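You operate a simulated robot arm through the tools that you are given. There is no shell and no other tool. Be economical: measure what you need, move in short steps, check, and stop when the job is done.

You are at the controls of a simulated two-armed robot. One attempt, no reset.

## Task
Wind the backdrop on till no stains show.
Fine: free the high and low levers for the backdrop wheel and lock both again. Where these are worked on the way, their far stop is far enough and under half their travel is too little: low lever.

Only the result counts: the job must be done as asked and must still hold three seconds after the hand-in. Knocking over, shifting, dropping, spilling or breaking anything else fails it.

## Robot
Two 7-joint arms with two-finger grippers on one trunk, on a base that drives. Base frame: it is fixed to the floor where the robot stands at the start and does not move with it; the origin is under the middle of the robot, x ahead of it, y to its left, z up. Lengths are in m, angles in degrees, forces in N, time in s.
The left shoulder is at the start at [0.06, 0.123, 0.97], the right one opposite. With the tool pointing down near the work surface each hand reaches from about 0.34 to 0.8 m from the robot's upright axis, wherever it stands, measured 20 degrees to its own side. Places, roughly: backdrop wheel [0.5, 0.1, 1.2]; high lever [0.5, 0.1, 1]; low lever [0.5, 0.1, 0.8]. Payload 1.47 kg a hand.
The TCP of each hand is the grasp point between the finger pads, 0.016 m short of the fingertips. In the tool frame z runs along the fingers and y along their closing line. Largest opening 0.087 m; the body of the gripper starts 0.055 m behind the TCP.
Orientation is that of the tool frame in the base frame, as a unit quaternion [x, y, z, w]. With the fingers straight down and closing along the base's y, the tool's x points along the base's -x, its y along +y and its z along -z.

## Interface
- The arms move only by the tool apply_moves. It takes "left_steps", "right_steps" or both (then of equal length, played together; a hand with none holds still); each is a list of rows, each an object (a shift or turn left out is 0, a gripper value left out holds the last) with "slide": the shift along the tool's x, y, z in m, a list of three; "turn": the turn, a rotation vector about the tool's x, y, z in degrees, a list of three; "hand": the closure, from 0 (fully open) to 1 (shut). In form: [{"slide": [dx, dy, dz], "turn": [ax, ay, az], "hand": hand}, ...]. A call has 1 to 12 rows; each row is the pose to reach, as a shift and turn from the pose commanded when the call began, along the tool's axes at that moment. Each row takes 0.2 s and may step no farther than 0.05 m and 8.6 degrees from the row before; otherwise, or with a gripper value out of range, the whole call is refused. A pose out of reach is approached as far as the arm can. The call stops where the force on the tool passes 40 N (or 10 N more than at its start, if that is more) or the arm is blocked; 0.2 s more then pass. Each finger travels about 0.153 m/s and halts on what it meets, pressing with about 28 N; the grip force reading is that of the motor and also rises with nothing between the fingers. The clock runs only during rows and for 0.2 s after the last one: add rows that repeat a pose to give the fingers time. The reply holds the time, the measured pose of the TCP, the force on the tool along the base axes, the opening and the grip force, in the units named above and with some noise, with the torque about the TCP (base axes, N m) and any sound that the robot's microphone picked up, and new pictures: "show" is both (left out), scene, wrist or none (wrist: the cameras of the hands that moved).
- Cameras (640 x 400 px; columns grow to the right, rows downward): "scene" is now at [0.0877, 0.0197, 1.5564]; the picture's right is [0.22, -0.98, 0.00], its down [-0.58, -0.13, -0.81] and it looks along [0.79, 0.18, -0.59] (base axes); focal length 214 px, centre (320, 200). "left" rides on the left gripper at [0.073, -0.012, -0.09] in its tool frame; the picture's right is [0.16, 0.99, 0.00], its down [-0.72, 0.12, -0.68] and it looks along [-0.67, 0.11, 0.73] (tool axes); focal length 247 px, centre (320, 200). "right" rides on the right gripper at [0.073, 0.012, -0.09] in its tool frame; the picture's right is [-0.16, 0.99, 0.00], its down [-0.72, -0.12, -0.68] and it looks along [-0.67, -0.11, 0.73] (tool axes); focal length 247 px, centre (320, 200). There is no depth. A picture from a camera that has moved, and an enlarged one, comes with that camera's place and axes in the base frame and with its lens. The place of the scene camera against the robot may be out by one fixed shift of up to 0.018 m in any direction.
- lift_body(by): slides the trunk up (or, below 0, down) by that many m; the arms and the scene camera ride with it, the base frame stays. It gives what a move gives, with no picture.
- roll_base(legs): drives the robot by 1 to 6 legs, each [ahead, left, turn to the left] in m, m and degrees, along the robot's own axes; the way and the turn of a leg run together, so that a leg with both is an arc; at most 1.5 m and 180 degrees a leg. The arms and the cameras ride along, it lands a little off, and it stops where it bumps. It gives what a move gives, and a new picture of the scene camera.
- pan_tilt(pan, tilt): turns the head with the scene camera to pan (to the left, within 120 degrees either way) and tilt (down, from -29 to 69), counted from straight ahead of the robot. It gives what a move gives, and a new picture of the scene camera.
- enlarge(camera, box): a new picture of the part [left, top, right, bottom] of that camera's present view, enlarged. The clock stands still meanwhile.
- hand_in(): hands the job in; it is judged then, once.

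Work in short steps. Places have to be worked out from the pictures, the camera data and where the tool is seen: move nearer, look again, correct. Check each grasp and each placing, and mend what went wrong. You have 120 turns and 260 pictures in all, those below and enlarged ones among them. Open the grippers and draw the arms clear of the work before you hand the job in, unless the task says otherwise; then end with one line.

The tools are called as a command line: name --argument value ..., lists and objects as JSON in quotes. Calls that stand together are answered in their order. apply_moves: Moves the arms, as the interface text tells. Its arguments: {"type":"object","properties":{"left_steps":{"type":"array","items":{"type":"object","properties":{"slide":{"type":"array","items":{"type":"number"}},"turn":{"type":"array","items":{"type":"number"}},"hand":{"type":"number"}}}},"right_steps":{"type":"array","items":{"type":"object","properties":{"slide":{"type":"array","items":{"type":"number"}},"turn":{"type":"array","items":{"type":"number"}},"hand":{"type":"number"}}}},"show":{"type":"string","enum":["both","scene","wrist","none"]}},"required":[]} The other tools are called the same way: lift_body (by) slides the trunk up or down; roll_base (legs) drives the base; pan_tilt (pan, tilt) turns the head that bears the scene camera; enlarge (camera, box) takes an enlarged picture of a part of a camera's view; hand_in () hands the job in.

At the start:

```text
clock: 0.0
left_tool_pos: [0.3987, 0.2384, 1.4356]
left_ee_rot: [0.0, 1.0, 0.0, -0.001]
left_wrist_force: [-0.2, 1.4, 0.2]
left_ft_torque: [0.01, -0.01, -0.02]
left_width: 0.0871
left_finger_force: 0.1
right_tool_pos: [0.4426, -0.1415, 1.3995]
right_ee_rot: [0.0, 1.0, -0.001, 0.0]
right_wrist_force: [0.0, 0.4, 0.3]
right_ft_torque: [-0.01, 0.0, -0.02]
right_width: 0.0872
right_finger_force: 0.1
trunk travel left (down, up): [-0.125, 0.105]
robot x, y, heading: [0.0028, 0.0016, -0.2]
head pan, tilt: [12.7, 36.2]
```

scene: 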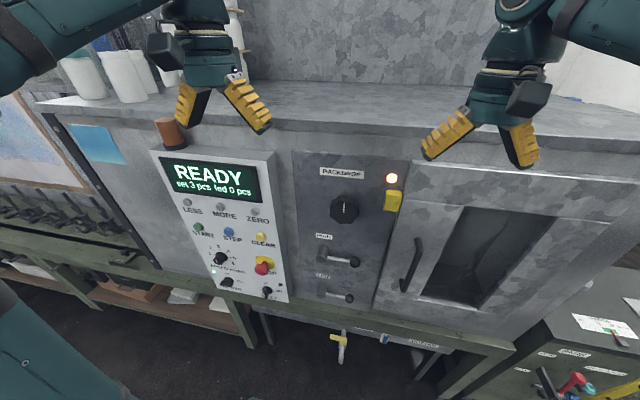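
right: 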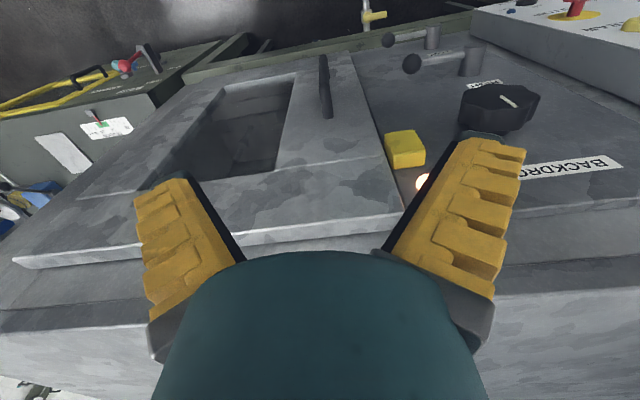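
left: 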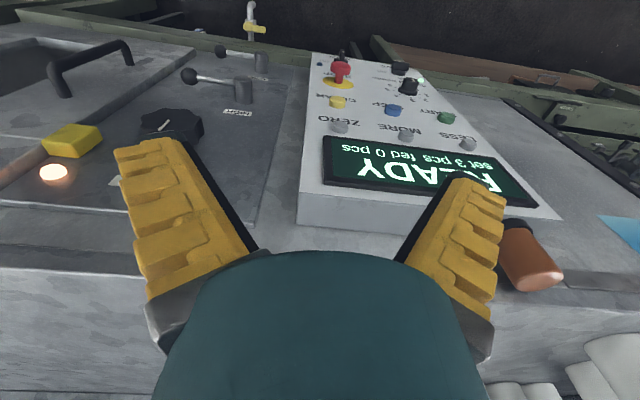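

The panel holds the backdrop knob with two levers under it. I'll take a closer look at them and at the window before I move anything.

enlarge --camera "scene" --box '[280, 140, 440, 320]'

enlarge --camera "scene" --box '[380, 180, 580, 320]'

enlarge --camera "left" --box '[40, 20, 320, 200]'

```text
2.22 times, centred on (360, 230) of scene
camera zoom: at [0.0877, 0.0197, 1.5564], right [0.22, -0.98, 0.0], down [-0.58, -0.13, -0.81], along [0.79, 0.18, -0.59], focal length 477 px, centre (231, 133)
```

zoom: 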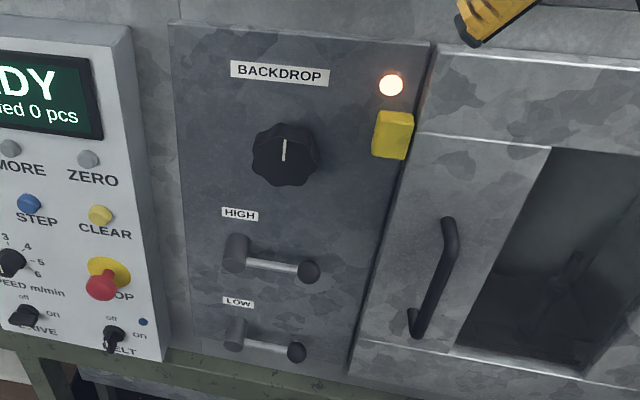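

```text
2.86 times, centred on (480, 250) of scene
camera zoom: at [0.0877, 0.0197, 1.5564], right [0.22, -0.98, 0.0], down [-0.58, -0.13, -0.81], along [0.79, 0.18, -0.59], focal length 613 px, centre (-137, 57)
```

zoom: 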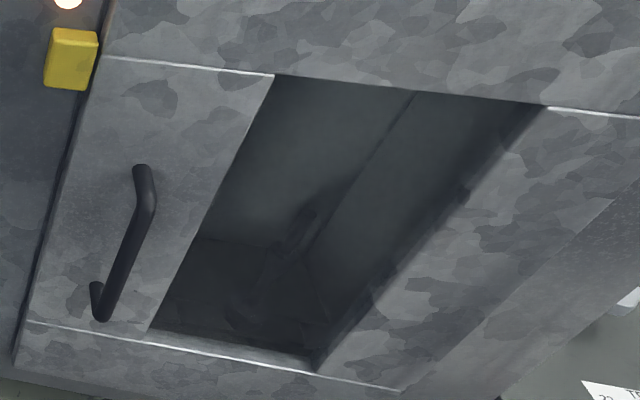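

```text
2.22 times, centred on (180, 110) of left
camera zoom: at [0.3262, 0.2285, 1.5249], right [-0.16, 0.99, 0.0], down [0.72, 0.12, 0.68], along [0.67, 0.11, -0.73], focal length 549 px, centre (631, 400)
```

zoom: 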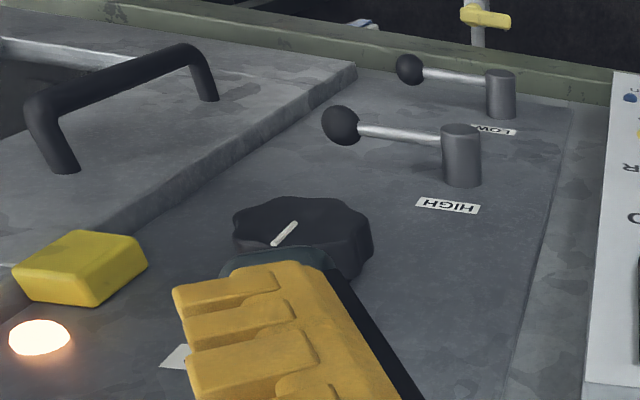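

The knob front is at about (0.52, 0.055, 1.205). The high lever's ball is at about (0.508, 0.01, 1.03) with its hub at y 0.11, and the low ball is at about (0.506, 0.009, 0.83). Next I need to find the backdrop itself, so I'll look around with the head.

pan_tilt --pan -20 --tilt 35

pan_tilt --pan 10 --tilt 0

```text
clock: 1.0
left_tool_pos: [0.398, 0.2402, 1.4359]
left_ee_rot: [0.0, 1.0, 0.0, 0.0]
left_wrist_force: [0.0, -0.8, 0.2]
left_ft_torque: [0.01, 0.01, -0.01]
left_width: 0.087
left_finger_force: 0.1
right_tool_pos: [0.4429, -0.142, 1.3981]
right_ee_rot: [0.0, 1.0, 0.0, 0.0]
right_wrist_force: [0.5, 1.1, -0.7]
right_ft_torque: [0.01, 0.03, 0.01]
right_width: 0.0869
right_finger_force: 0.1
trunk travel left (down, up): [-0.125, 0.105]
robot x, y, heading: [0.0024, -0.0013, -0.0]
head pan, tilt: [-20.0, 35.0]
camera scene: at [0.0852, -0.0296, 1.5582], right [-0.34, -0.94, 0.0], down [-0.54, 0.2, -0.82], along [0.77, -0.28, -0.57], focal length 214 px, centre (320, 200)
```

scene: 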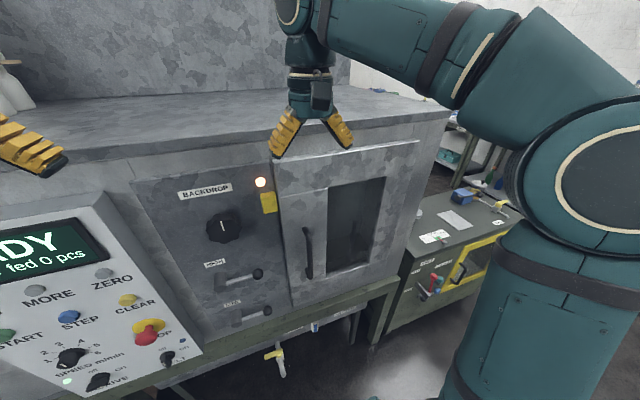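

```text
clock: 2.0
left_tool_pos: [0.3985, 0.2416, 1.4363]
left_ee_rot: [0.0, 1.0, -0.001, -0.001]
left_wrist_force: [-0.2, -0.2, -0.1]
left_ft_torque: [-0.01, 0.02, -0.02]
left_width: 0.087
left_finger_force: 0.1
right_tool_pos: [0.4432, -0.1413, 1.3984]
right_ee_rot: [0.0, 1.0, 0.0, 0.001]
right_wrist_force: [0.0, -0.4, -1.0]
right_ft_torque: [0.01, -0.01, -0.04]
right_width: 0.087
right_finger_force: 0.1
trunk travel left (down, up): [-0.125, 0.105]
robot x, y, heading: [0.0041, -0.0027, -0.1]
head pan, tilt: [10.0, 0.0]
camera scene: at [0.0911, 0.0161, 1.6143], right [0.17, -0.98, 0.0], down [0.0, 0.0, -1.0], along [0.98, 0.17, 0.0], focal length 214 px, centre (320, 200)
```

scene: 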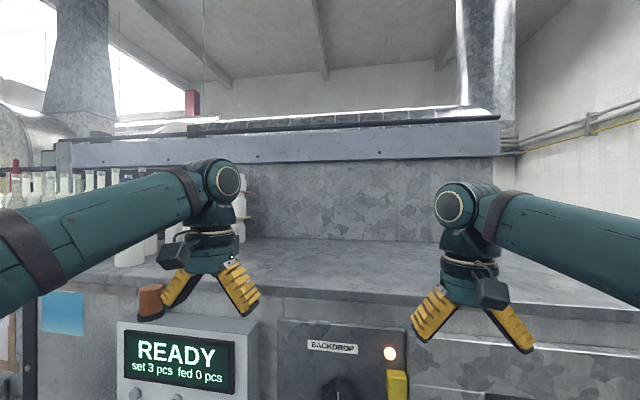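

I suspect the backdrop sits behind the window in the cabinet door. I'll aim at the window and zoom in.

pan_tilt --pan -15 --tilt 45

enlarge --camera "scene" --box '[240, 100, 440, 260]'

```text
clock: 3.1
left_tool_pos: [0.3974, 0.2392, 1.4358]
left_ee_rot: [0.0, 1.0, 0.0, 0.0]
left_wrist_force: [0.0, 0.3, 0.2]
left_ft_torque: [-0.02, 0.01, -0.03]
left_width: 0.0869
left_finger_force: 0.1
right_tool_pos: [0.4427, -0.1421, 1.3999]
right_ee_rot: [0.0, 1.0, 0.0, 0.0]
right_wrist_force: [0.7, 0.9, 0.0]
right_ft_torque: [-0.02, -0.03, -0.02]
right_width: 0.0872
right_finger_force: 0.1
trunk travel left (down, up): [-0.125, 0.105]
robot x, y, heading: [-0.0007, 0.003, -0.1]
head pan, tilt: [-15.0, 45.0]
camera scene: at [0.081, -0.0205, 1.5434], right [-0.26, -0.97, 0.0], down [-0.68, 0.18, -0.71], along [0.68, -0.18, -0.71], focal length 214 px, centre (320, 200)
```

scene: 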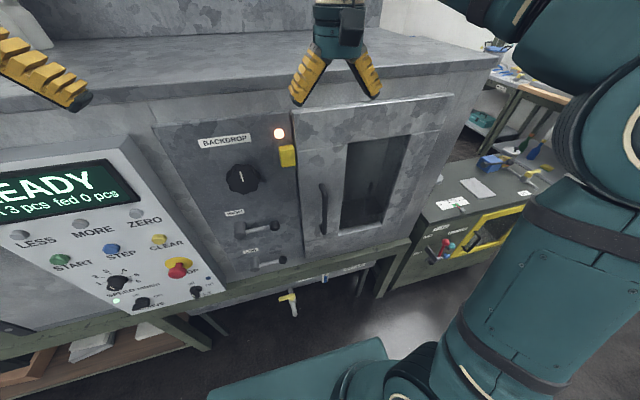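

```text
2.50 times, centred on (340, 180) of scene
camera zoom: at [0.081, -0.0205, 1.5434], right [-0.26, -0.97, 0.0], down [-0.68, 0.18, -0.71], along [0.68, -0.18, -0.71], focal length 536 px, centre (270, 250)
```

zoom: 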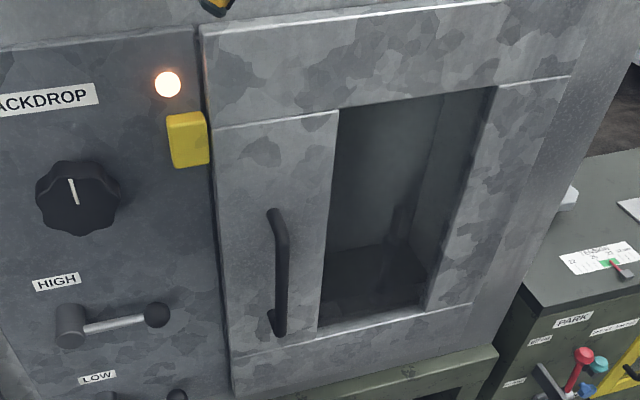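

From this angle the chamber is dark and I can't make out the backdrop. I'll bring the right hand down in front of the window, tilted 40°, so its camera looks straight in.

apply_moves --right_steps '[{"slide": [0.04, -0.02, 0.0], "turn": [0, 0, 0]}, {"slide": [0.07, -0.04, 0.02], "turn": [0, -5, 0]}, {"slide": [0.08, -0.06, 0.06], "turn": [0, -10, 0]}, {"slide": [0.08, -0.08, 0.1], "turn": [0, -18, 0]}, {"slide": [0.08, -0.1, 0.14], "turn": [0, -25, 0]}, {"slide": [0.08, -0.12, 0.18], "turn": [0, -32, 0]}, {"slide": [0.08, -0.14, 0.22], "turn": [0, -40, 0]}, {"slide": [0.08, -0.15, 0.26], "turn": [0, -40, 0]}, {"slide": [0.08, -0.15, 0.29], "turn": [0, -40, 0]}]' --show "wrist"

```text
clock: 5.1
left_tool_pos: [0.3987, 0.2401, 1.4359]
left_ee_rot: [-0.001, 1.0, 0.001, 0.001]
left_wrist_force: [-0.1, -1.0, 0.6]
left_ft_torque: [-0.01, 0.0, -0.03]
left_width: 0.0873
left_finger_force: 0.0
right_tool_pos: [0.3826, -0.301, 1.1222]
right_ee_rot: [0.0, 0.94, 0.0, 0.342]
right_wrist_force: [-0.4, -0.7, -0.6]
right_ft_torque: [-0.02, 0.01, 0.03]
right_width: 0.0871
right_finger_force: 0.0
right hand out of reach, approached as far as the arm can: row 8, 9
trunk travel left (down, up): [-0.125, 0.105]
robot x, y, heading: [0.001, -0.0027, 0.2]
head pan, tilt: [-15.0, 45.0]
camera right: at [0.2688, -0.2896, 1.1442], right [0.12, 0.99, 0.1], down [0.12, -0.12, 0.99], along [0.99, -0.11, -0.13], focal length 247 px, centre (320, 200)
```

right: 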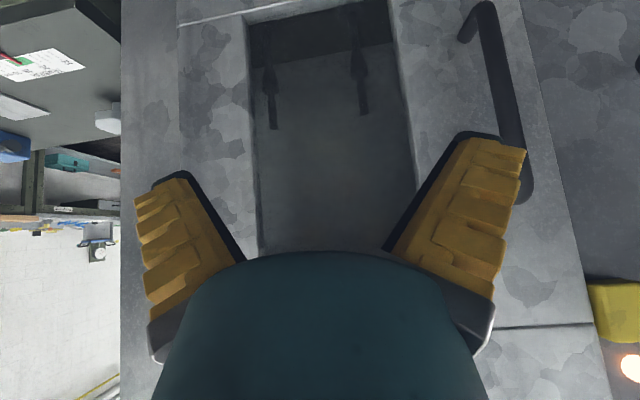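

enlarge --camera "right" --box '[230, 0, 420, 260]'

```text
1.54 times, centred on (325, 130) of right
camera zoom: at [0.2688, -0.2896, 1.1442], right [0.12, 0.99, 0.1], down [0.12, -0.12, 0.99], along [0.99, -0.11, -0.13], focal length 380 px, centre (312, 308)
```

zoom: 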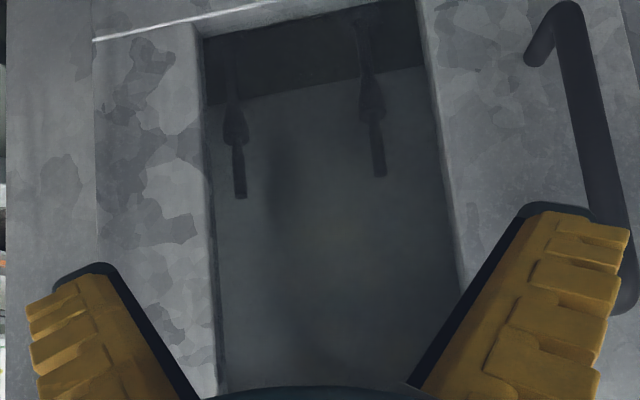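

The window shows a dim back wall with perhaps some faint stains. I'll raise the right hand and pitch it lower so that the gripper hides less of the window.

apply_moves --right_steps '[{"slide": [-0.03, 0.0, -0.035], "turn": [0, 7, 0]}, {"slide": [-0.06, 0.0, -0.07], "turn": [0, 15, 0]}, {"slide": [-0.08, 0.0, -0.08], "turn": [0, 18, 0]}]' --show "none"

enlarge --camera "right" --box '[200, 0, 480, 260]'

```text
clock: 5.9
left_tool_pos: [0.3983, 0.2407, 1.4361]
left_ee_rot: [0.0, 1.0, 0.0, 0.0]
left_wrist_force: [0.8, 0.2, -0.9]
left_ft_torque: [-0.02, 0.03, 0.0]
left_width: 0.087
left_finger_force: 0.1
right_tool_pos: [0.39, -0.2989, 1.238]
right_ee_rot: [0.0, 0.982, 0.0, 0.19]
right_wrist_force: [-0.4, -0.3, -0.3]
right_ft_torque: [0.01, -0.01, -0.01]
right_width: 0.087
right_finger_force: 0.1
trunk travel left (down, up): [-0.125, 0.105]
robot x, y, heading: [-0.0014, -0.0015, 0.2]
head pan, tilt: [-15.0, 45.0]
```

```text
1.54 times, centred on (340, 130) of right
camera zoom: at [0.2901, -0.2876, 1.294], right [0.15, 0.99, 0.06], down [0.42, -0.12, 0.9], along [0.9, -0.11, -0.43], focal length 380 px, centre (289, 308)
```

zoom: 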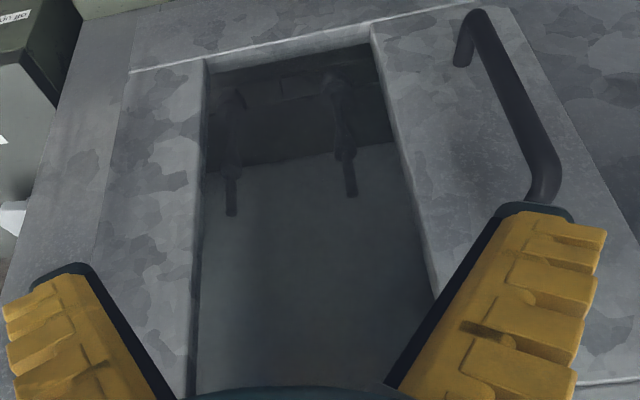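

It's still unclear whether those are stains or reflections. I'll look to the left before assuming the backdrop is in this chamber, because a pale sheet showed at the left edge of the first picture.

pan_tilt --pan 55 --tilt 25

pan_tilt --pan -60 --tilt 30

```text
clock: 7.3
left_tool_pos: [0.3988, 0.2413, 1.4357]
left_ee_rot: [0.0, 1.0, 0.0, 0.0]
left_wrist_force: [-0.6, 0.0, -1.1]
left_ft_torque: [0.02, -0.02, -0.02]
left_width: 0.087
left_finger_force: 0.0
right_tool_pos: [0.3907, -0.3001, 1.2396]
right_ee_rot: [-0.001, 0.982, 0.001, 0.19]
right_wrist_force: [-0.4, -0.9, 0.2]
right_ft_torque: [-0.01, -0.04, -0.01]
right_width: 0.0868
right_finger_force: 0.1
trunk travel left (down, up): [-0.125, 0.105]
robot x, y, heading: [-0.0011, 0.003, 0.1]
head pan, tilt: [55.0, 25.0]
camera scene: at [0.0553, 0.0759, 1.5739], right [0.82, -0.57, 0.0], down [-0.24, -0.35, -0.91], along [0.52, 0.74, -0.42], focal length 214 px, centre (320, 200)
```

scene: 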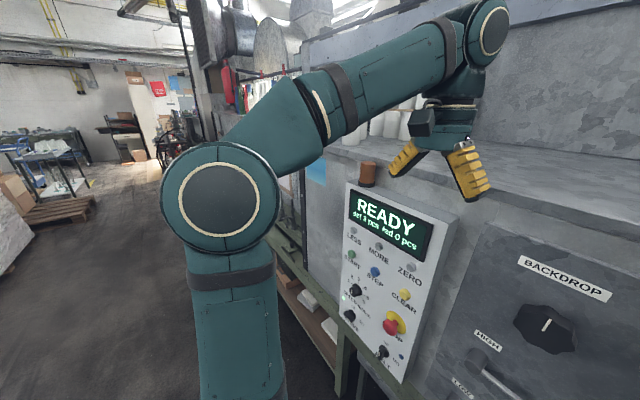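

```text
clock: 9.3
left_tool_pos: [0.3973, 0.2389, 1.436]
left_ee_rot: [0.0, 1.0, 0.0, -0.001]
left_wrist_force: [0.3, -0.2, 0.2]
left_ft_torque: [-0.03, 0.02, 0.0]
left_width: 0.087
left_finger_force: 0.1
right_tool_pos: [0.3897, -0.2999, 1.2378]
right_ee_rot: [0.001, 0.982, 0.0, 0.19]
right_wrist_force: [-0.7, -0.1, -0.4]
right_ft_torque: [-0.01, 0.01, 0.04]
right_width: 0.0869
right_finger_force: 0.1
trunk travel left (down, up): [-0.125, 0.105]
robot x, y, heading: [0.0031, 0.0026, -0.1]
head pan, tilt: [-60.0, 30.0]
camera scene: at [0.0477, -0.0778, 1.566], right [-0.87, -0.5, 0.0], down [-0.25, 0.43, -0.87], along [0.43, -0.75, -0.5], focal length 214 px, centre (320, 200)
```

scene: 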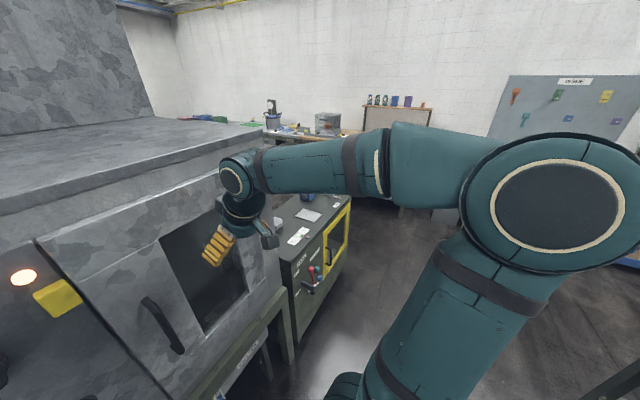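

This is a booth, so the backdrop should be its rear wall behind the glass. I'll bring the right camera nearer the glass.

apply_moves --right_steps '[{"slide": [-0.01, -0.005, 0.04], "turn": [0, -6, 0]}, {"slide": [-0.025, -0.01, 0.075], "turn": [0, -12, 0]}, {"slide": [-0.04, -0.01, 0.11], "turn": [0, -18, 0]}, {"slide": [-0.0515, -0.01, 0.1395], "turn": [0, -18, 0]}]' --show "wrist"

enlarge --camera "right" --box '[180, 0, 500, 260]'

```text
clock: 10.3
left_tool_pos: [0.3998, 0.2389, 1.4347]
left_ee_rot: [0.001, 1.0, -0.001, 0.0]
left_wrist_force: [0.6, 0.5, -0.3]
left_ft_torque: [0.0, 0.01, -0.01]
left_width: 0.0871
left_finger_force: 0.1
right_tool_pos: [0.4901, -0.3136, 1.1229]
right_ee_rot: [-0.001, 0.94, 0.0, 0.342]
right_wrist_force: [0.1, -0.2, 0.3]
right_ft_torque: [0.0, 0.02, 0.02]
right_width: 0.0872
right_finger_force: 0.1
trunk travel left (down, up): [-0.125, 0.105]
robot x, y, heading: [0.0034, 0.0008, -0.2]
head pan, tilt: [-60.0, 30.0]
camera right: at [0.377, -0.3019, 1.1448], right [0.12, 0.99, 0.1], down [0.12, -0.12, 0.99], along [0.99, -0.11, -0.13], focal length 247 px, centre (320, 200)
```

right: 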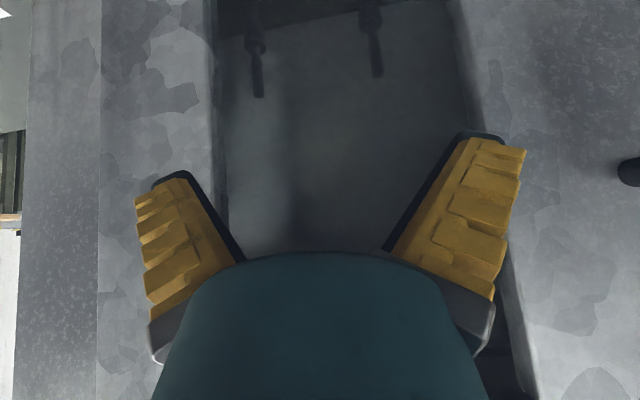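

```text
1.54 times, centred on (340, 130) of right
camera zoom: at [0.377, -0.3019, 1.1448], right [0.12, 0.99, 0.1], down [0.12, -0.12, 0.99], along [0.99, -0.11, -0.13], focal length 380 px, centre (289, 308)
```

zoom: 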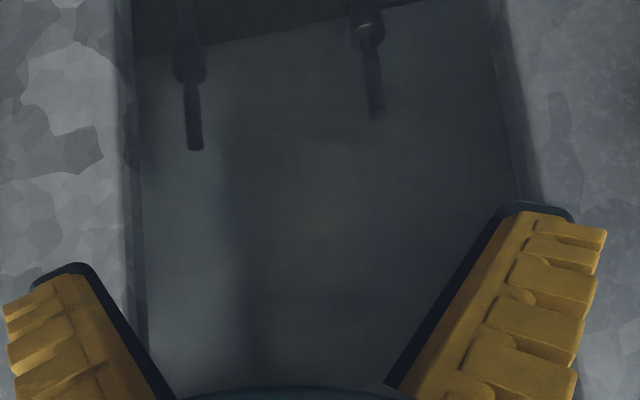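

Nothing clearly stained yet, so I'll keep this view for comparison. I'll back the base up 0.15 m so the arms have room to work pointing forward, and aim the head at the panel.

roll_base --legs '[[-0.15, 0, 0]]'

pan_tilt --pan 0 --tilt 38

```text
clock: 11.6
left_tool_pos: [0.2477, 0.2386, 1.4359]
left_ee_rot: [0.003, 1.0, -0.001, 0.001]
left_wrist_force: [-0.8, -0.4, 0.0]
left_ft_torque: [0.03, -0.07, 0.05]
left_width: 0.0871
left_finger_force: 0.0
right_tool_pos: [0.3378, -0.3167, 1.1238]
right_ee_rot: [0.003, 0.939, -0.001, 0.343]
right_wrist_force: [0.0, 0.0, -0.8]
right_ft_torque: [-0.01, 0.02, 0.0]
right_width: 0.0871
right_finger_force: 0.1
trunk travel left (down, up): [-0.125, 0.105]
robot x, y, heading: [-0.1496, -0.0015, -0.4]
head pan, tilt: [-60.0, 30.0]
camera scene: at [-0.1043, -0.0777, 1.566], right [-0.87, -0.5, 0.0], down [-0.25, 0.43, -0.87], along [0.43, -0.75, -0.5], focal length 214 px, centre (320, 200)
```

scene: 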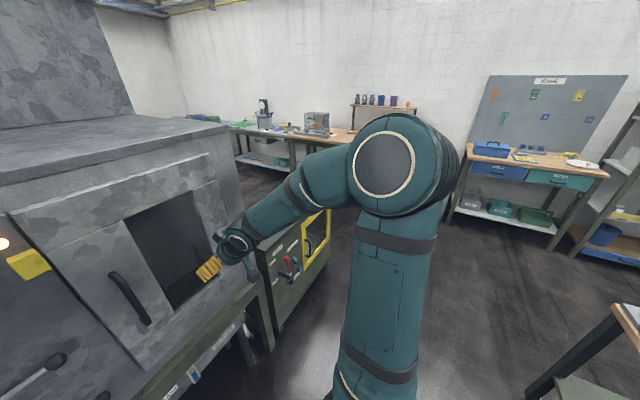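

```text
clock: 12.9
left_tool_pos: [0.2496, 0.2387, 1.4353]
left_ee_rot: [0.003, 1.0, 0.0, 0.0]
left_wrist_force: [-0.2, 0.3, 1.7]
left_ft_torque: [-0.04, -0.02, -0.01]
left_width: 0.087
left_finger_force: 0.2
right_tool_pos: [0.3371, -0.317, 1.1231]
right_ee_rot: [0.002, 0.94, 0.0, 0.342]
right_wrist_force: [0.2, -0.3, -0.4]
right_ft_torque: [-0.03, 0.01, -0.03]
right_width: 0.0872
right_finger_force: 0.1
trunk travel left (down, up): [-0.125, 0.105]
robot x, y, heading: [-0.1484, -0.0005, -0.4]
head pan, tilt: [0.0, 38.0]
camera scene: at [-0.0613, 0.0003, 1.5536], right [-0.01, -1.0, 0.0], down [-0.62, 0.0, -0.79], along [0.79, -0.01, -0.62], focal length 214 px, centre (320, 200)
```

scene: 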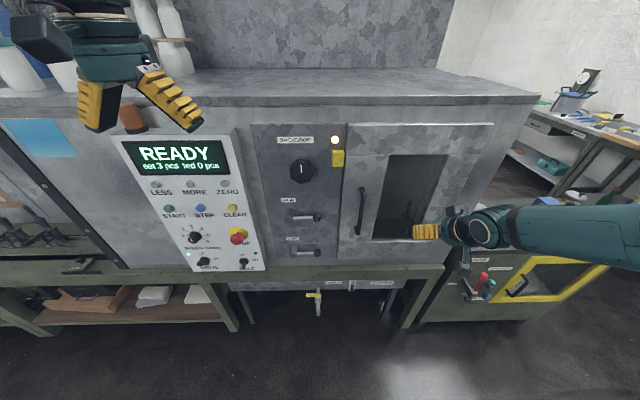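

There's room now. I'll bring the left hand down in front of the panel and turn it to point forward.

apply_moves --left_steps '[{"slide": [0, -0.013, 0.03], "turn": [0, -8, 0]}, {"slide": [0, -0.026, 0.06], "turn": [0, -16, 0]}, {"slide": [-0.01, -0.04, 0.09], "turn": [0, -24, 0]}, {"slide": [-0.02, -0.053, 0.12], "turn": [0, -32, 0]}, {"slide": [-0.03, -0.066, 0.15], "turn": [0, -40, 0]}, {"slide": [-0.04, -0.08, 0.18], "turn": [0, -48, 0]}, {"slide": [-0.05, -0.093, 0.21], "turn": [0, -56, 0]}, {"slide": [-0.06, -0.106, 0.24], "turn": [0, -64, 0]}, {"slide": [-0.07, -0.12, 0.27], "turn": [0, -72, 0]}, {"slide": [-0.08, -0.13, 0.3], "turn": [0, -80, 0]}, {"slide": [-0.09, -0.14, 0.32], "turn": [0, -85, 0]}, {"slide": [-0.1, -0.14, 0.33], "turn": [0, -90, 0]}]'

```text
clock: 15.5
left_tool_pos: [0.3619, 0.0871, 1.0995]
left_ee_rot: [0.005, 0.72, -0.004, 0.694]
left_wrist_force: [-0.6, -0.4, -0.5]
left_ft_torque: [0.01, -0.01, 0.02]
left_width: 0.087
left_finger_force: 0.1
left hand out of reach, approached as far as the arm can: row 9, 10, 11, 12
right_tool_pos: [0.3363, -0.3177, 1.1229]
right_ee_rot: [0.003, 0.94, 0.0, 0.341]
right_wrist_force: [-1.5, 0.2, -0.5]
right_ft_torque: [0.0, -0.02, 0.02]
right_width: 0.0868
right_finger_force: 0.0
trunk travel left (down, up): [-0.125, 0.105]
robot x, y, heading: [-0.151, 0.0009, -0.2]
head pan, tilt: [0.0, 38.0]
camera scene: at [-0.062, -0.0021, 1.5537], right [-0.01, -1.0, 0.0], down [-0.62, 0.0, -0.79], along [0.79, 0.0, -0.62], focal length 214 px, centre (320, 200)
camera left: at [0.2698, 0.0763, 1.0309], right [0.01, 0.99, -0.16], down [-0.65, 0.12, 0.75], along [0.76, 0.1, 0.64], focal length 247 px, centre (320, 200)
```

scene: 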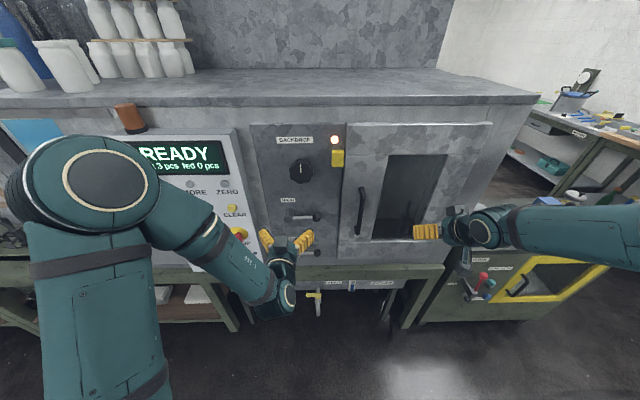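
left: 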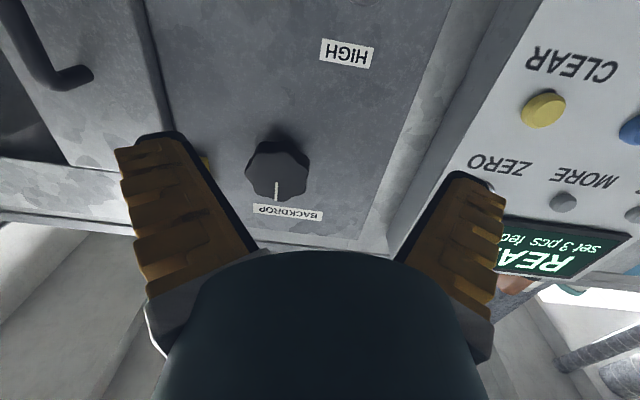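

The hand now points forward. I'll roll it 90° so the fingers close vertically, and bring it level with the high lever's ball.

apply_moves --left_steps '[{"slide": [0.007, -0.007, 0], "turn": [0, 0, 8.2]}, {"slide": [0.014, -0.014, 0], "turn": [0, 0, 16.4]}, {"slide": [0.02, -0.02, 0], "turn": [0, 0, 24.6]}, {"slide": [0.027, -0.028, 0], "turn": [0, 0, 32.8]}, {"slide": [0.034, -0.035, 0], "turn": [0, 0, 41]}, {"slide": [0.04, -0.043, 0], "turn": [0, 0, 49.2]}, {"slide": [0.047, -0.05, 0], "turn": [0, 0, 57.4]}, {"slide": [0.054, -0.057, 0], "turn": [0, 0, 65.6]}, {"slide": [0.06, -0.064, 0], "turn": [0, 0, 73.8]}, {"slide": [0.065, -0.07, 0], "turn": [0, 0, 82]}, {"slide": [0.07, -0.077, 0], "turn": [0, 0, 90]}]'

```text
clock: 17.9
left_tool_pos: [0.3616, 0.0103, 1.0302]
left_ee_rot: [0.503, 0.498, 0.499, 0.5]
left_wrist_force: [-0.5, -0.1, -0.5]
left_ft_torque: [0.02, 0.01, -0.02]
left_width: 0.0871
left_finger_force: 0.1
right_tool_pos: [0.3371, -0.3165, 1.1243]
right_ee_rot: [0.003, 0.94, -0.001, 0.342]
right_wrist_force: [-0.3, -1.3, -0.1]
right_ft_torque: [-0.02, 0.01, -0.03]
right_width: 0.0872
right_finger_force: 0.0
trunk travel left (down, up): [-0.125, 0.105]
robot x, y, heading: [-0.1468, 0.0004, -0.1]
head pan, tilt: [0.0, 38.0]
camera scene: at [-0.0613, 0.0, 1.5536], right [-0.01, -1.0, 0.0], down [-0.62, 0.0, -0.79], along [0.79, 0.0, -0.62], focal length 214 px, centre (320, 200)
camera left: at [0.2742, 0.0841, 1.0186], right [0.0, 0.15, 0.99], down [-0.68, -0.72, 0.11], along [0.73, -0.68, 0.11], focal length 247 px, centre (320, 200)
```

scene: 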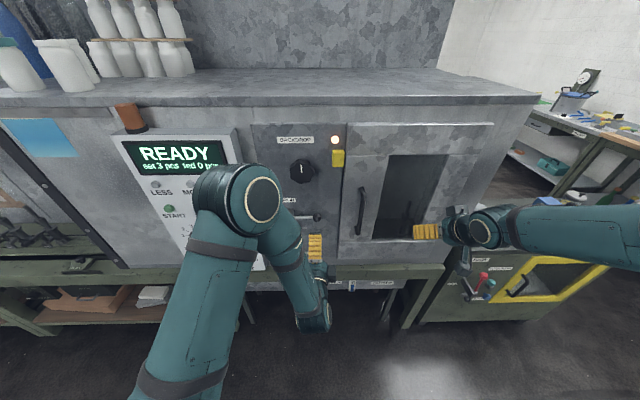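
left: 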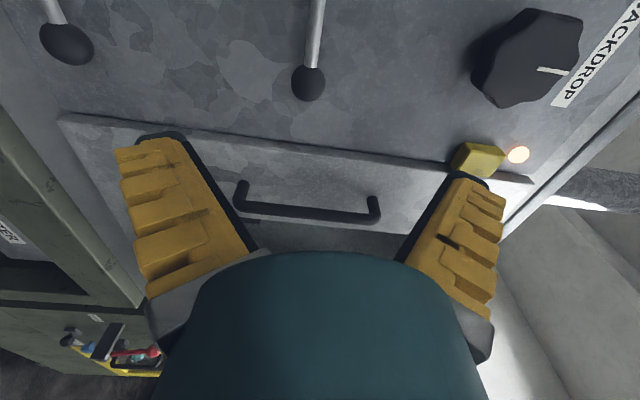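

The ball is in line at about (0.506, 0.009, 1.024). I'll move forward to straddle it and then close.

apply_moves --left_steps '[{"slide": [0, -0.004, 0.045]}, {"slide": [0, -0.004, 0.09]}, {"slide": [0, -0.004, 0.12]}, {"slide": [0, -0.004, 0.143]}]' --show "wrist"

```text
clock: 18.9
left_tool_pos: [0.5047, 0.0114, 1.0273]
left_ee_rot: [0.501, 0.499, 0.499, 0.502]
left_wrist_force: [-0.6, 0.5, 0.2]
left_ft_torque: [0.0, -0.03, 0.02]
left_width: 0.0869
left_finger_force: 0.0
right_tool_pos: [0.3379, -0.3159, 1.1234]
right_ee_rot: [0.003, 0.94, 0.0, 0.342]
right_wrist_force: [0.4, -0.2, 0.4]
right_ft_torque: [-0.01, 0.0, -0.02]
right_width: 0.0868
right_finger_force: 0.0
trunk travel left (down, up): [-0.125, 0.105]
robot x, y, heading: [-0.1505, 0.0013, -0.5]
head pan, tilt: [0.0, 38.0]
camera left: at [0.417, 0.0845, 1.0143], right [0.0, 0.16, 0.99], down [-0.68, -0.72, 0.12], along [0.73, -0.68, 0.11], focal length 247 px, centre (320, 200)
```

left: 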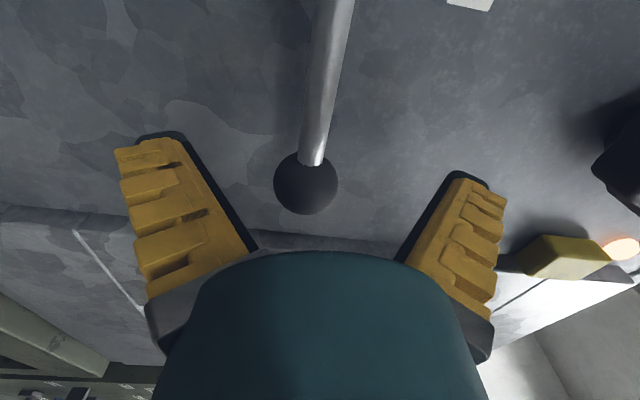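

The ball is centred between the fingers, so I'll close on it.

apply_moves --left_steps '[{"slide": [0, -0.005, 0.003], "hand": 0.5}, {"slide": [0, -0.005, 0.003], "hand": 1}, {"slide": [0, -0.005, 0.003], "hand": 1}]' --show "none"

```text
clock: 19.7
left_tool_pos: [0.508, 0.0105, 1.0199]
left_ee_rot: [0.502, 0.499, 0.498, 0.501]
left_wrist_force: [-0.4, 1.0, -7.3]
left_ft_torque: [-0.05, 0.03, -0.45]
left_width: 0.027
left_finger_force: 29.7
right_tool_pos: [0.3378, -0.317, 1.1235]
right_ee_rot: [0.002, 0.94, 0.0, 0.342]
right_wrist_force: [0.7, -0.6, 0.9]
right_ft_torque: [0.02, 0.0, 0.03]
right_width: 0.0868
right_finger_force: 0.0
trunk travel left (down, up): [-0.125, 0.105]
robot x, y, heading: [-0.1483, 0.0019, -0.2]
head pan, tilt: [0.0, 38.0]
```

I have it gripped. I'll test the upward direction with about 16° of arc and watch the force.

apply_moves --left_steps '[{"slide": [0.0002, 0.007, 0], "turn": [0, 0, -4]}, {"slide": [0.001, 0.014, 0], "turn": [0, 0, -8]}, {"slide": [0.0022, 0.021, 0], "turn": [0, 0, -12]}, {"slide": [0.0039, 0.0276, 0], "turn": [0, 0, -16]}]' --show "wrist"

```text
clock: 20.3
left_tool_pos: [0.5075, 0.0105, 1.0205]
left_ee_rot: [0.485, 0.527, 0.468, 0.517]
left_wrist_force: [12.7, -3.2, -15.0]
left_ft_torque: [0.0, -0.08, -0.39]
left_width: 0.0246
left_finger_force: 29.9
right_tool_pos: [0.3392, -0.3168, 1.1225]
right_ee_rot: [0.002, 0.94, -0.001, 0.341]
right_wrist_force: [-0.1, 0.0, -0.2]
right_ft_torque: [0.03, -0.01, 0.0]
right_width: 0.0871
right_finger_force: 0.0
trunk travel left (down, up): [-0.125, 0.105]
robot x, y, heading: [-0.1472, 0.0023, -0.4]
head pan, tilt: [0.0, 38.0]
stopped in row 2 (left hand): the force on the tool passed its limit at 42 N (the readings are from after the stop); the commanded pose is now the measured one
camera left: at [0.4191, 0.0832, 1.0041], right [0.03, 0.25, 0.97], down [-0.68, -0.7, 0.2], along [0.73, -0.67, 0.15], focal length 247 px, centre (320, 200)
```

left: 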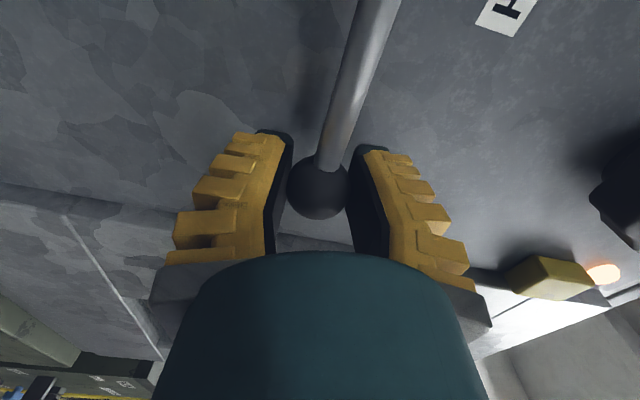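

Up is blocked at 42 N. I'll try downward.

apply_moves --left_steps '[{"slide": [0, -0.007, 0], "turn": [0, 0, 4]}, {"slide": [0.001, -0.014, 0], "turn": [0, 0, 8]}, {"slide": [0.002, -0.021, 0], "turn": [0, 0, 14]}, {"slide": [0.004, -0.028, 0], "turn": [0, 0, 20]}]' --show "wrist"

```text
clock: 21.3
left_tool_pos: [0.5067, 0.0134, 0.9931]
left_ee_rot: [0.567, 0.435, 0.553, 0.429]
left_wrist_force: [13.4, -2.8, -2.5]
left_ft_torque: [-0.14, -0.16, 0.0]
left_width: 0.0217
left_finger_force: 29.8
right_tool_pos: [0.3378, -0.3176, 1.1228]
right_ee_rot: [0.003, 0.94, -0.001, 0.342]
right_wrist_force: [0.2, -0.3, -0.3]
right_ft_torque: [0.01, -0.03, 0.0]
right_width: 0.0869
right_finger_force: 0.0
trunk travel left (down, up): [-0.125, 0.105]
robot x, y, heading: [-0.1496, 0.0042, -0.2]
head pan, tilt: [0.0, 38.0]
camera left: at [0.4186, 0.0873, 1.0027], right [0.02, -0.1, 0.99], down [-0.69, -0.72, -0.06], along [0.73, -0.68, -0.08], focal length 247 px, centre (320, 200)
```

left: 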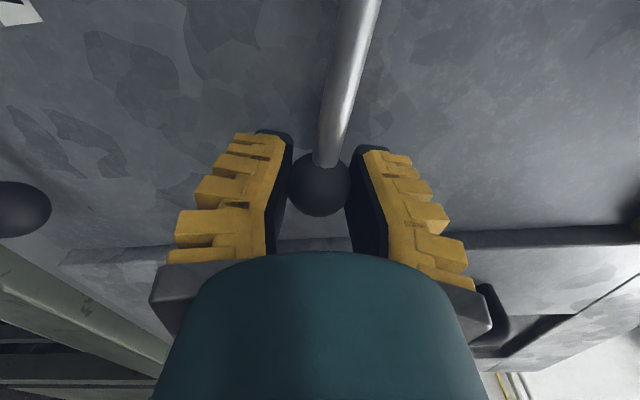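

Down moves freely, so down is the release direction. The grip sits slightly too deep on the ball, so I'll back off a little while following the arc round to about 90°.

apply_moves --left_steps '[{"slide": [0.0014, -0.0139, -0.006], "turn": [0, 0, 8]}, {"slide": [0.0046, -0.0274, -0.008], "turn": [0, 0, 16]}, {"slide": [0.0097, -0.0404, -0.008], "turn": [0, 0, 24]}, {"slide": [0.0166, -0.0525, -0.008], "turn": [0, 0, 32]}, {"slide": [0.0251, -0.0636, -0.008], "turn": [0, 0, 40]}, {"slide": [0.035, -0.0734, -0.008], "turn": [0, 0, 48]}, {"slide": [0.0462, -0.0817, -0.008], "turn": [0, 0, 56]}, {"slide": [0.0586, -0.0883, -0.008], "turn": [0, 0, 64]}, {"slide": [0.0715, -0.0932, -0.008], "turn": [0, 0, 72]}]'

```text
clock: 22.9
left_tool_pos: [0.4965, 0.0595, 0.9354]
left_ee_rot: [0.698, 0.122, 0.69, 0.148]
left_wrist_force: [-3.5, -15.0, 4.4]
left_ft_torque: [-0.02, 0.1, -0.05]
left_width: 0.0182
left_finger_force: 30.5
right_tool_pos: [0.3361, -0.3179, 1.1242]
right_ee_rot: [0.005, 0.94, -0.002, 0.342]
right_wrist_force: [0.4, 0.5, -0.4]
right_ft_torque: [-0.02, 0.0, -0.03]
right_width: 0.0872
right_finger_force: 0.1
trunk travel left (down, up): [-0.125, 0.105]
robot x, y, heading: [-0.1507, -0.001, -0.4]
head pan, tilt: [0.0, 38.0]
stopped in row 7 (left hand): the force on the tool passed its limit at 47 N (the readings are from after the stop); the commanded pose is now the measured one
camera scene: at [-0.062, 0.0003, 1.5538], right [-0.01, -1.0, 0.0], down [-0.62, 0.01, -0.79], along [0.79, -0.01, -0.62], focal length 214 px, centre (320, 200)
camera left: at [0.4098, 0.1014, 0.9989], right [-0.03, -0.86, 0.52], down [-0.7, -0.35, -0.62], along [0.72, -0.38, -0.59], focal length 247 px, centre (320, 200)
```

scene: 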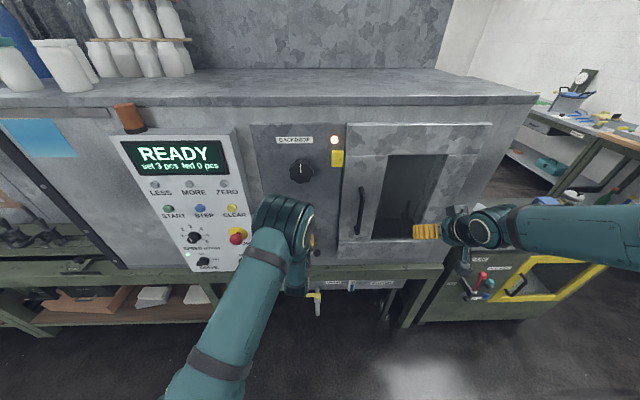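
left: 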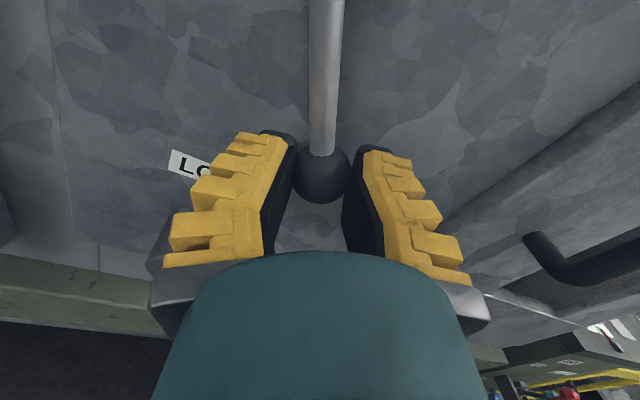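

It stopped firmly at about 60°, which looks like the far stop. I'll open the hand, back out and check that the lever stays put.

apply_moves --left_steps '[{"hand": 0}, {"hand": 0}, {"hand": 0}, {"slide": [0, 0, -0.04]}, {"slide": [0, 0, -0.08]}, {"slide": [0, 0, -0.12]}]' --show "wrist"

```text
clock: 24.3
left_tool_pos: [0.3769, 0.0653, 0.9345]
left_ee_rot: [0.698, 0.124, 0.691, 0.142]
left_wrist_force: [0.2, -0.3, 0.4]
left_ft_torque: [-0.01, -0.01, -0.04]
left_width: 0.087
left_finger_force: 0.2
right_tool_pos: [0.3355, -0.3183, 1.123]
right_ee_rot: [0.006, 0.94, -0.002, 0.342]
right_wrist_force: [-0.4, -0.4, 0.0]
right_ft_torque: [-0.02, 0.01, -0.02]
right_width: 0.0871
right_finger_force: 0.1
trunk travel left (down, up): [-0.125, 0.105]
robot x, y, heading: [-0.1512, 0.0002, -0.8]
head pan, tilt: [0.0, 38.0]
camera left: at [0.2892, 0.1053, 0.9974], right [-0.02, -0.86, 0.51], down [-0.69, -0.36, -0.63], along [0.72, -0.37, -0.59], focal length 247 px, centre (320, 200)
```

left: 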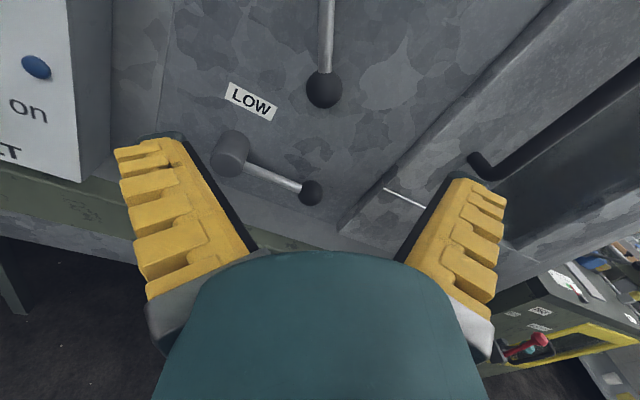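

The high lever stays down. The low ball is at about (0.506, 0.010, 0.826), so I'll roll the hand back and line up with it.

apply_moves --left_steps '[{"slide": [-0.0135, 0.001, 0], "turn": [0, 0, -7.6]}, {"slide": [-0.027, 0.002, 0], "turn": [0, 0, -15.2]}, {"slide": [-0.0405, 0.003, 0], "turn": [0, 0, -22.8]}, {"slide": [-0.054, 0.0045, 0], "turn": [0, 0, -30.4]}, {"slide": [-0.0675, 0.006, 0], "turn": [0, 0, -38]}, {"slide": [-0.081, 0.007, 0], "turn": [0, 0, -45.6]}, {"slide": [-0.0945, 0.008, 0], "turn": [0, 0, -53.2]}, {"slide": [-0.108, 0.009, 0], "turn": [0, 0, -60.8]}, {"slide": [-0.1217, 0.0101, 0], "turn": [0, 0, -68.3]}]' --show "wrist"

```text
clock: 26.3
left_tool_pos: [0.3764, 0.0137, 0.8255]
left_ee_rot: [0.508, 0.496, 0.49, 0.506]
left_wrist_force: [-0.2, -0.3, 0.2]
left_ft_torque: [0.02, -0.01, 0.04]
left_width: 0.0869
left_finger_force: 0.0
right_tool_pos: [0.3363, -0.3177, 1.1246]
right_ee_rot: [0.004, 0.94, -0.002, 0.342]
right_wrist_force: [0.0, -0.4, -0.5]
right_ft_torque: [0.03, -0.06, 0.02]
right_width: 0.087
right_finger_force: 0.0
trunk travel left (down, up): [-0.125, 0.105]
robot x, y, heading: [-0.1531, 0.0025, -0.5]
head pan, tilt: [0.0, 38.0]
camera left: at [0.2901, 0.0897, 0.8139], right [0.01, 0.16, 0.99], down [-0.7, -0.7, 0.12], along [0.71, -0.69, 0.1], focal length 247 px, centre (320, 200)
```

left: 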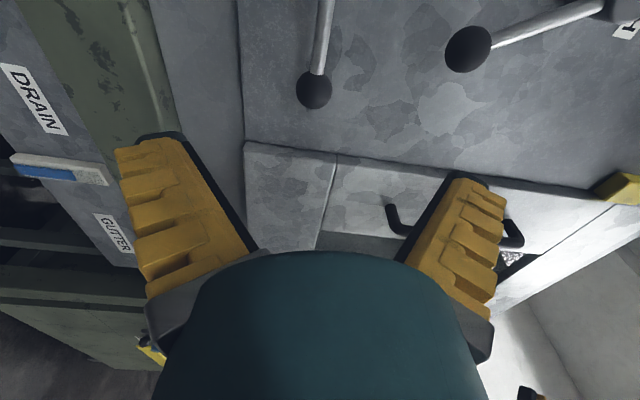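

The low ball reads about (0.506, 0.009, 0.819). The bench rail is close below, so I'll partly close the fingers first, then advance and grip.

apply_moves --left_steps '[{"slide": [-0.004, -0.0065, 0.03], "hand": 0.4}, {"slide": [-0.004, -0.0065, 0.06]}, {"slide": [-0.004, -0.0065, 0.09]}, {"slide": [-0.004, -0.0065, 0.11]}, {"slide": [-0.004, -0.0065, 0.1256]}, {"slide": [-0.004, -0.0065, 0.1256], "hand": 1}, {"slide": [-0.004, -0.0065, 0.1256], "hand": 1}]' --show "wrist"

```text
clock: 27.9
left_tool_pos: [0.5013, 0.0078, 0.8166]
left_ee_rot: [0.509, 0.495, 0.49, 0.506]
left_wrist_force: [-0.2, -0.9, -1.8]
left_ft_torque: [-0.06, -0.02, -0.11]
left_width: 0.0262
left_finger_force: 30.2
right_tool_pos: [0.3366, -0.3197, 1.1236]
right_ee_rot: [0.004, 0.94, -0.002, 0.342]
right_wrist_force: [-0.3, 0.1, -0.2]
right_ft_torque: [0.0, 0.0, 0.01]
right_width: 0.0868
right_finger_force: 0.1
trunk travel left (down, up): [-0.125, 0.105]
robot x, y, heading: [-0.1508, -0.0017, -0.7]
head pan, tilt: [0.0, 38.0]
camera left: at [0.4143, 0.0829, 0.8059], right [0.01, 0.16, 0.99], down [-0.7, -0.7, 0.12], along [0.71, -0.69, 0.1], focal length 247 px, centre (320, 200)
```

left: 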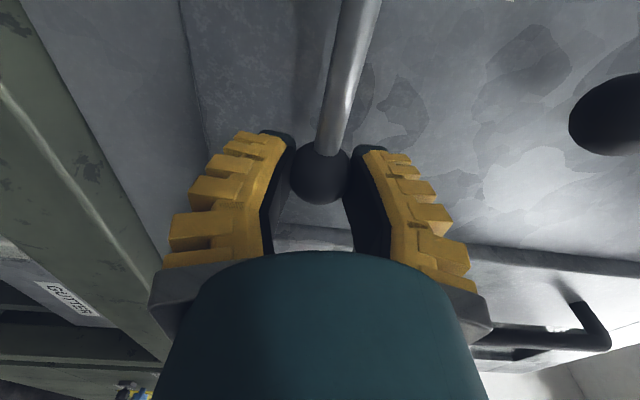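

I have the low ball gripped. I'll test a small downward arc, since that direction freed the high lever.

apply_moves --left_steps '[{"slide": [0.0002, -0.007, 0], "turn": [0, 0, 4]}, {"slide": [0.001, -0.014, 0], "turn": [0, 0, 8]}, {"slide": [0.0022, -0.021, 0], "turn": [0, 0, 12]}, {"slide": [0.0039, -0.0276, 0], "turn": [0, 0, 16]}]' --show "wrist"

```text
clock: 28.9
left_tool_pos: [0.4995, 0.0111, 0.7927]
left_ee_rot: [0.572, 0.42, 0.557, 0.431]
left_wrist_force: [-2.7, 7.3, 1.2]
left_ft_torque: [-0.04, 0.03, 0.17]
left_width: 0.0241
left_finger_force: 29.7
right_tool_pos: [0.3364, -0.3162, 1.1247]
right_ee_rot: [0.003, 0.94, -0.001, 0.342]
right_wrist_force: [-0.4, -0.4, -0.8]
right_ft_torque: [-0.02, 0.0, 0.0]
right_width: 0.087
right_finger_force: 0.0
trunk travel left (down, up): [-0.125, 0.105]
robot x, y, heading: [-0.1504, -0.0025, -0.3]
head pan, tilt: [0.0, 38.0]
camera left: at [0.4136, 0.0867, 0.8011], right [0.0, -0.12, 0.99], down [-0.7, -0.71, -0.08], along [0.71, -0.69, -0.09], focal length 247 px, centre (320, 200)
```

left: 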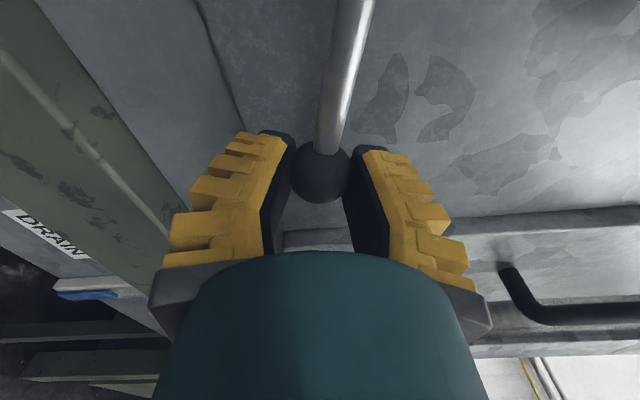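

It moves down freely, so I'll continue round the arc to the stop.

apply_moves --left_steps '[{"slide": [0.0014, -0.0139, 0], "turn": [0, 0, 8]}, {"slide": [0.0046, -0.0274, 0], "turn": [0, 0, 16]}, {"slide": [0.0097, -0.0404, 0], "turn": [0, 0, 24]}, {"slide": [0.0166, -0.0525, 0], "turn": [0, 0, 32]}, {"slide": [0.0251, -0.0636, 0], "turn": [0, 0, 40]}, {"slide": [0.035, -0.0734, 0], "turn": [0, 0, 48]}, {"slide": [0.0462, -0.0817, 0], "turn": [0, 0, 56]}]' --show "wrist"

```text
clock: 30.5
left_tool_pos: [0.5016, 0.0587, 0.7319]
left_ee_rot: [0.696, 0.107, 0.695, 0.148]
left_wrist_force: [-15.6, -11.0, 11.3]
left_ft_torque: [0.05, -0.49, 0.01]
left_width: 0.0248
left_finger_force: 30.0
right_tool_pos: [0.3332, -0.3186, 1.1246]
right_ee_rot: [0.004, 0.939, -0.002, 0.343]
right_wrist_force: [0.1, 0.4, -0.1]
right_ft_torque: [-0.03, 0.01, -0.05]
right_width: 0.0871
right_finger_force: 0.0
trunk travel left (down, up): [-0.125, 0.105]
robot x, y, heading: [-0.1532, -0.0048, -0.9]
head pan, tilt: [0.0, 38.0]
stopped in row 7 (left hand): the force on the tool passed its limit at 45 N (the readings are from after the stop); the commanded pose is now the measured one
camera left: at [0.415, 0.0999, 0.7956], right [-0.05, -0.87, 0.5], down [-0.69, -0.33, -0.64], along [0.72, -0.38, -0.58], focal length 247 px, centre (320, 200)
```

left: 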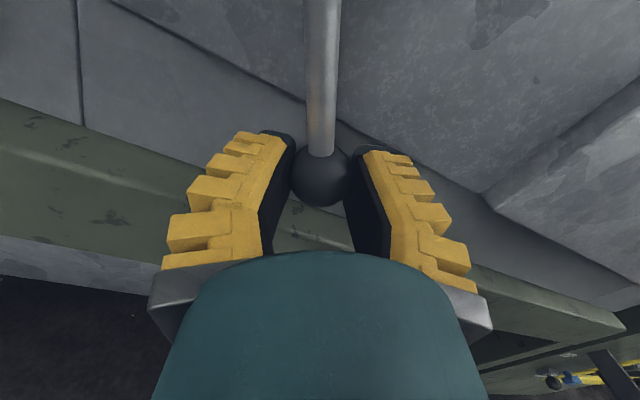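

The low lever is at its stop too, about 60°. I'll open partway, back out and check.

apply_moves --left_steps '[{"hand": 0.4}, {"hand": 0.4}, {"slide": [0, 0, -0.04]}, {"slide": [0, 0, -0.08]}, {"slide": [0, 0, -0.12]}, {"slide": [0, 0, -0.15], "hand": 0}]' --show "wrist"

```text
clock: 31.9
left_tool_pos: [0.3561, 0.0702, 0.7307]
left_ee_rot: [0.697, 0.109, 0.694, 0.145]
left_wrist_force: [0.2, 0.6, 0.0]
left_ft_torque: [-0.02, -0.02, 0.04]
left_width: 0.087
left_finger_force: 0.1
right_tool_pos: [0.3351, -0.3205, 1.1236]
right_ee_rot: [0.005, 0.94, -0.002, 0.342]
right_wrist_force: [0.6, 0.0, -0.2]
right_ft_torque: [0.05, -0.01, 0.02]
right_width: 0.0874
right_finger_force: 0.1
trunk travel left (down, up): [-0.125, 0.105]
robot x, y, heading: [-0.1481, 0.0004, -0.9]
head pan, tilt: [0.0, 38.0]
camera left: at [0.2692, 0.1104, 0.794], right [-0.05, -0.87, 0.5], down [-0.7, -0.33, -0.64], along [0.72, -0.38, -0.59], focal length 247 px, centre (320, 200)
```

left: 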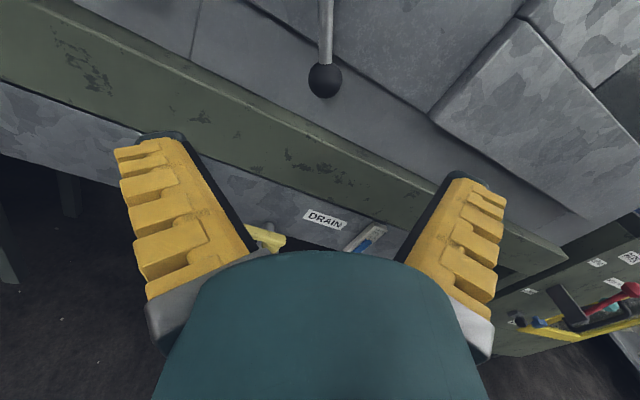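

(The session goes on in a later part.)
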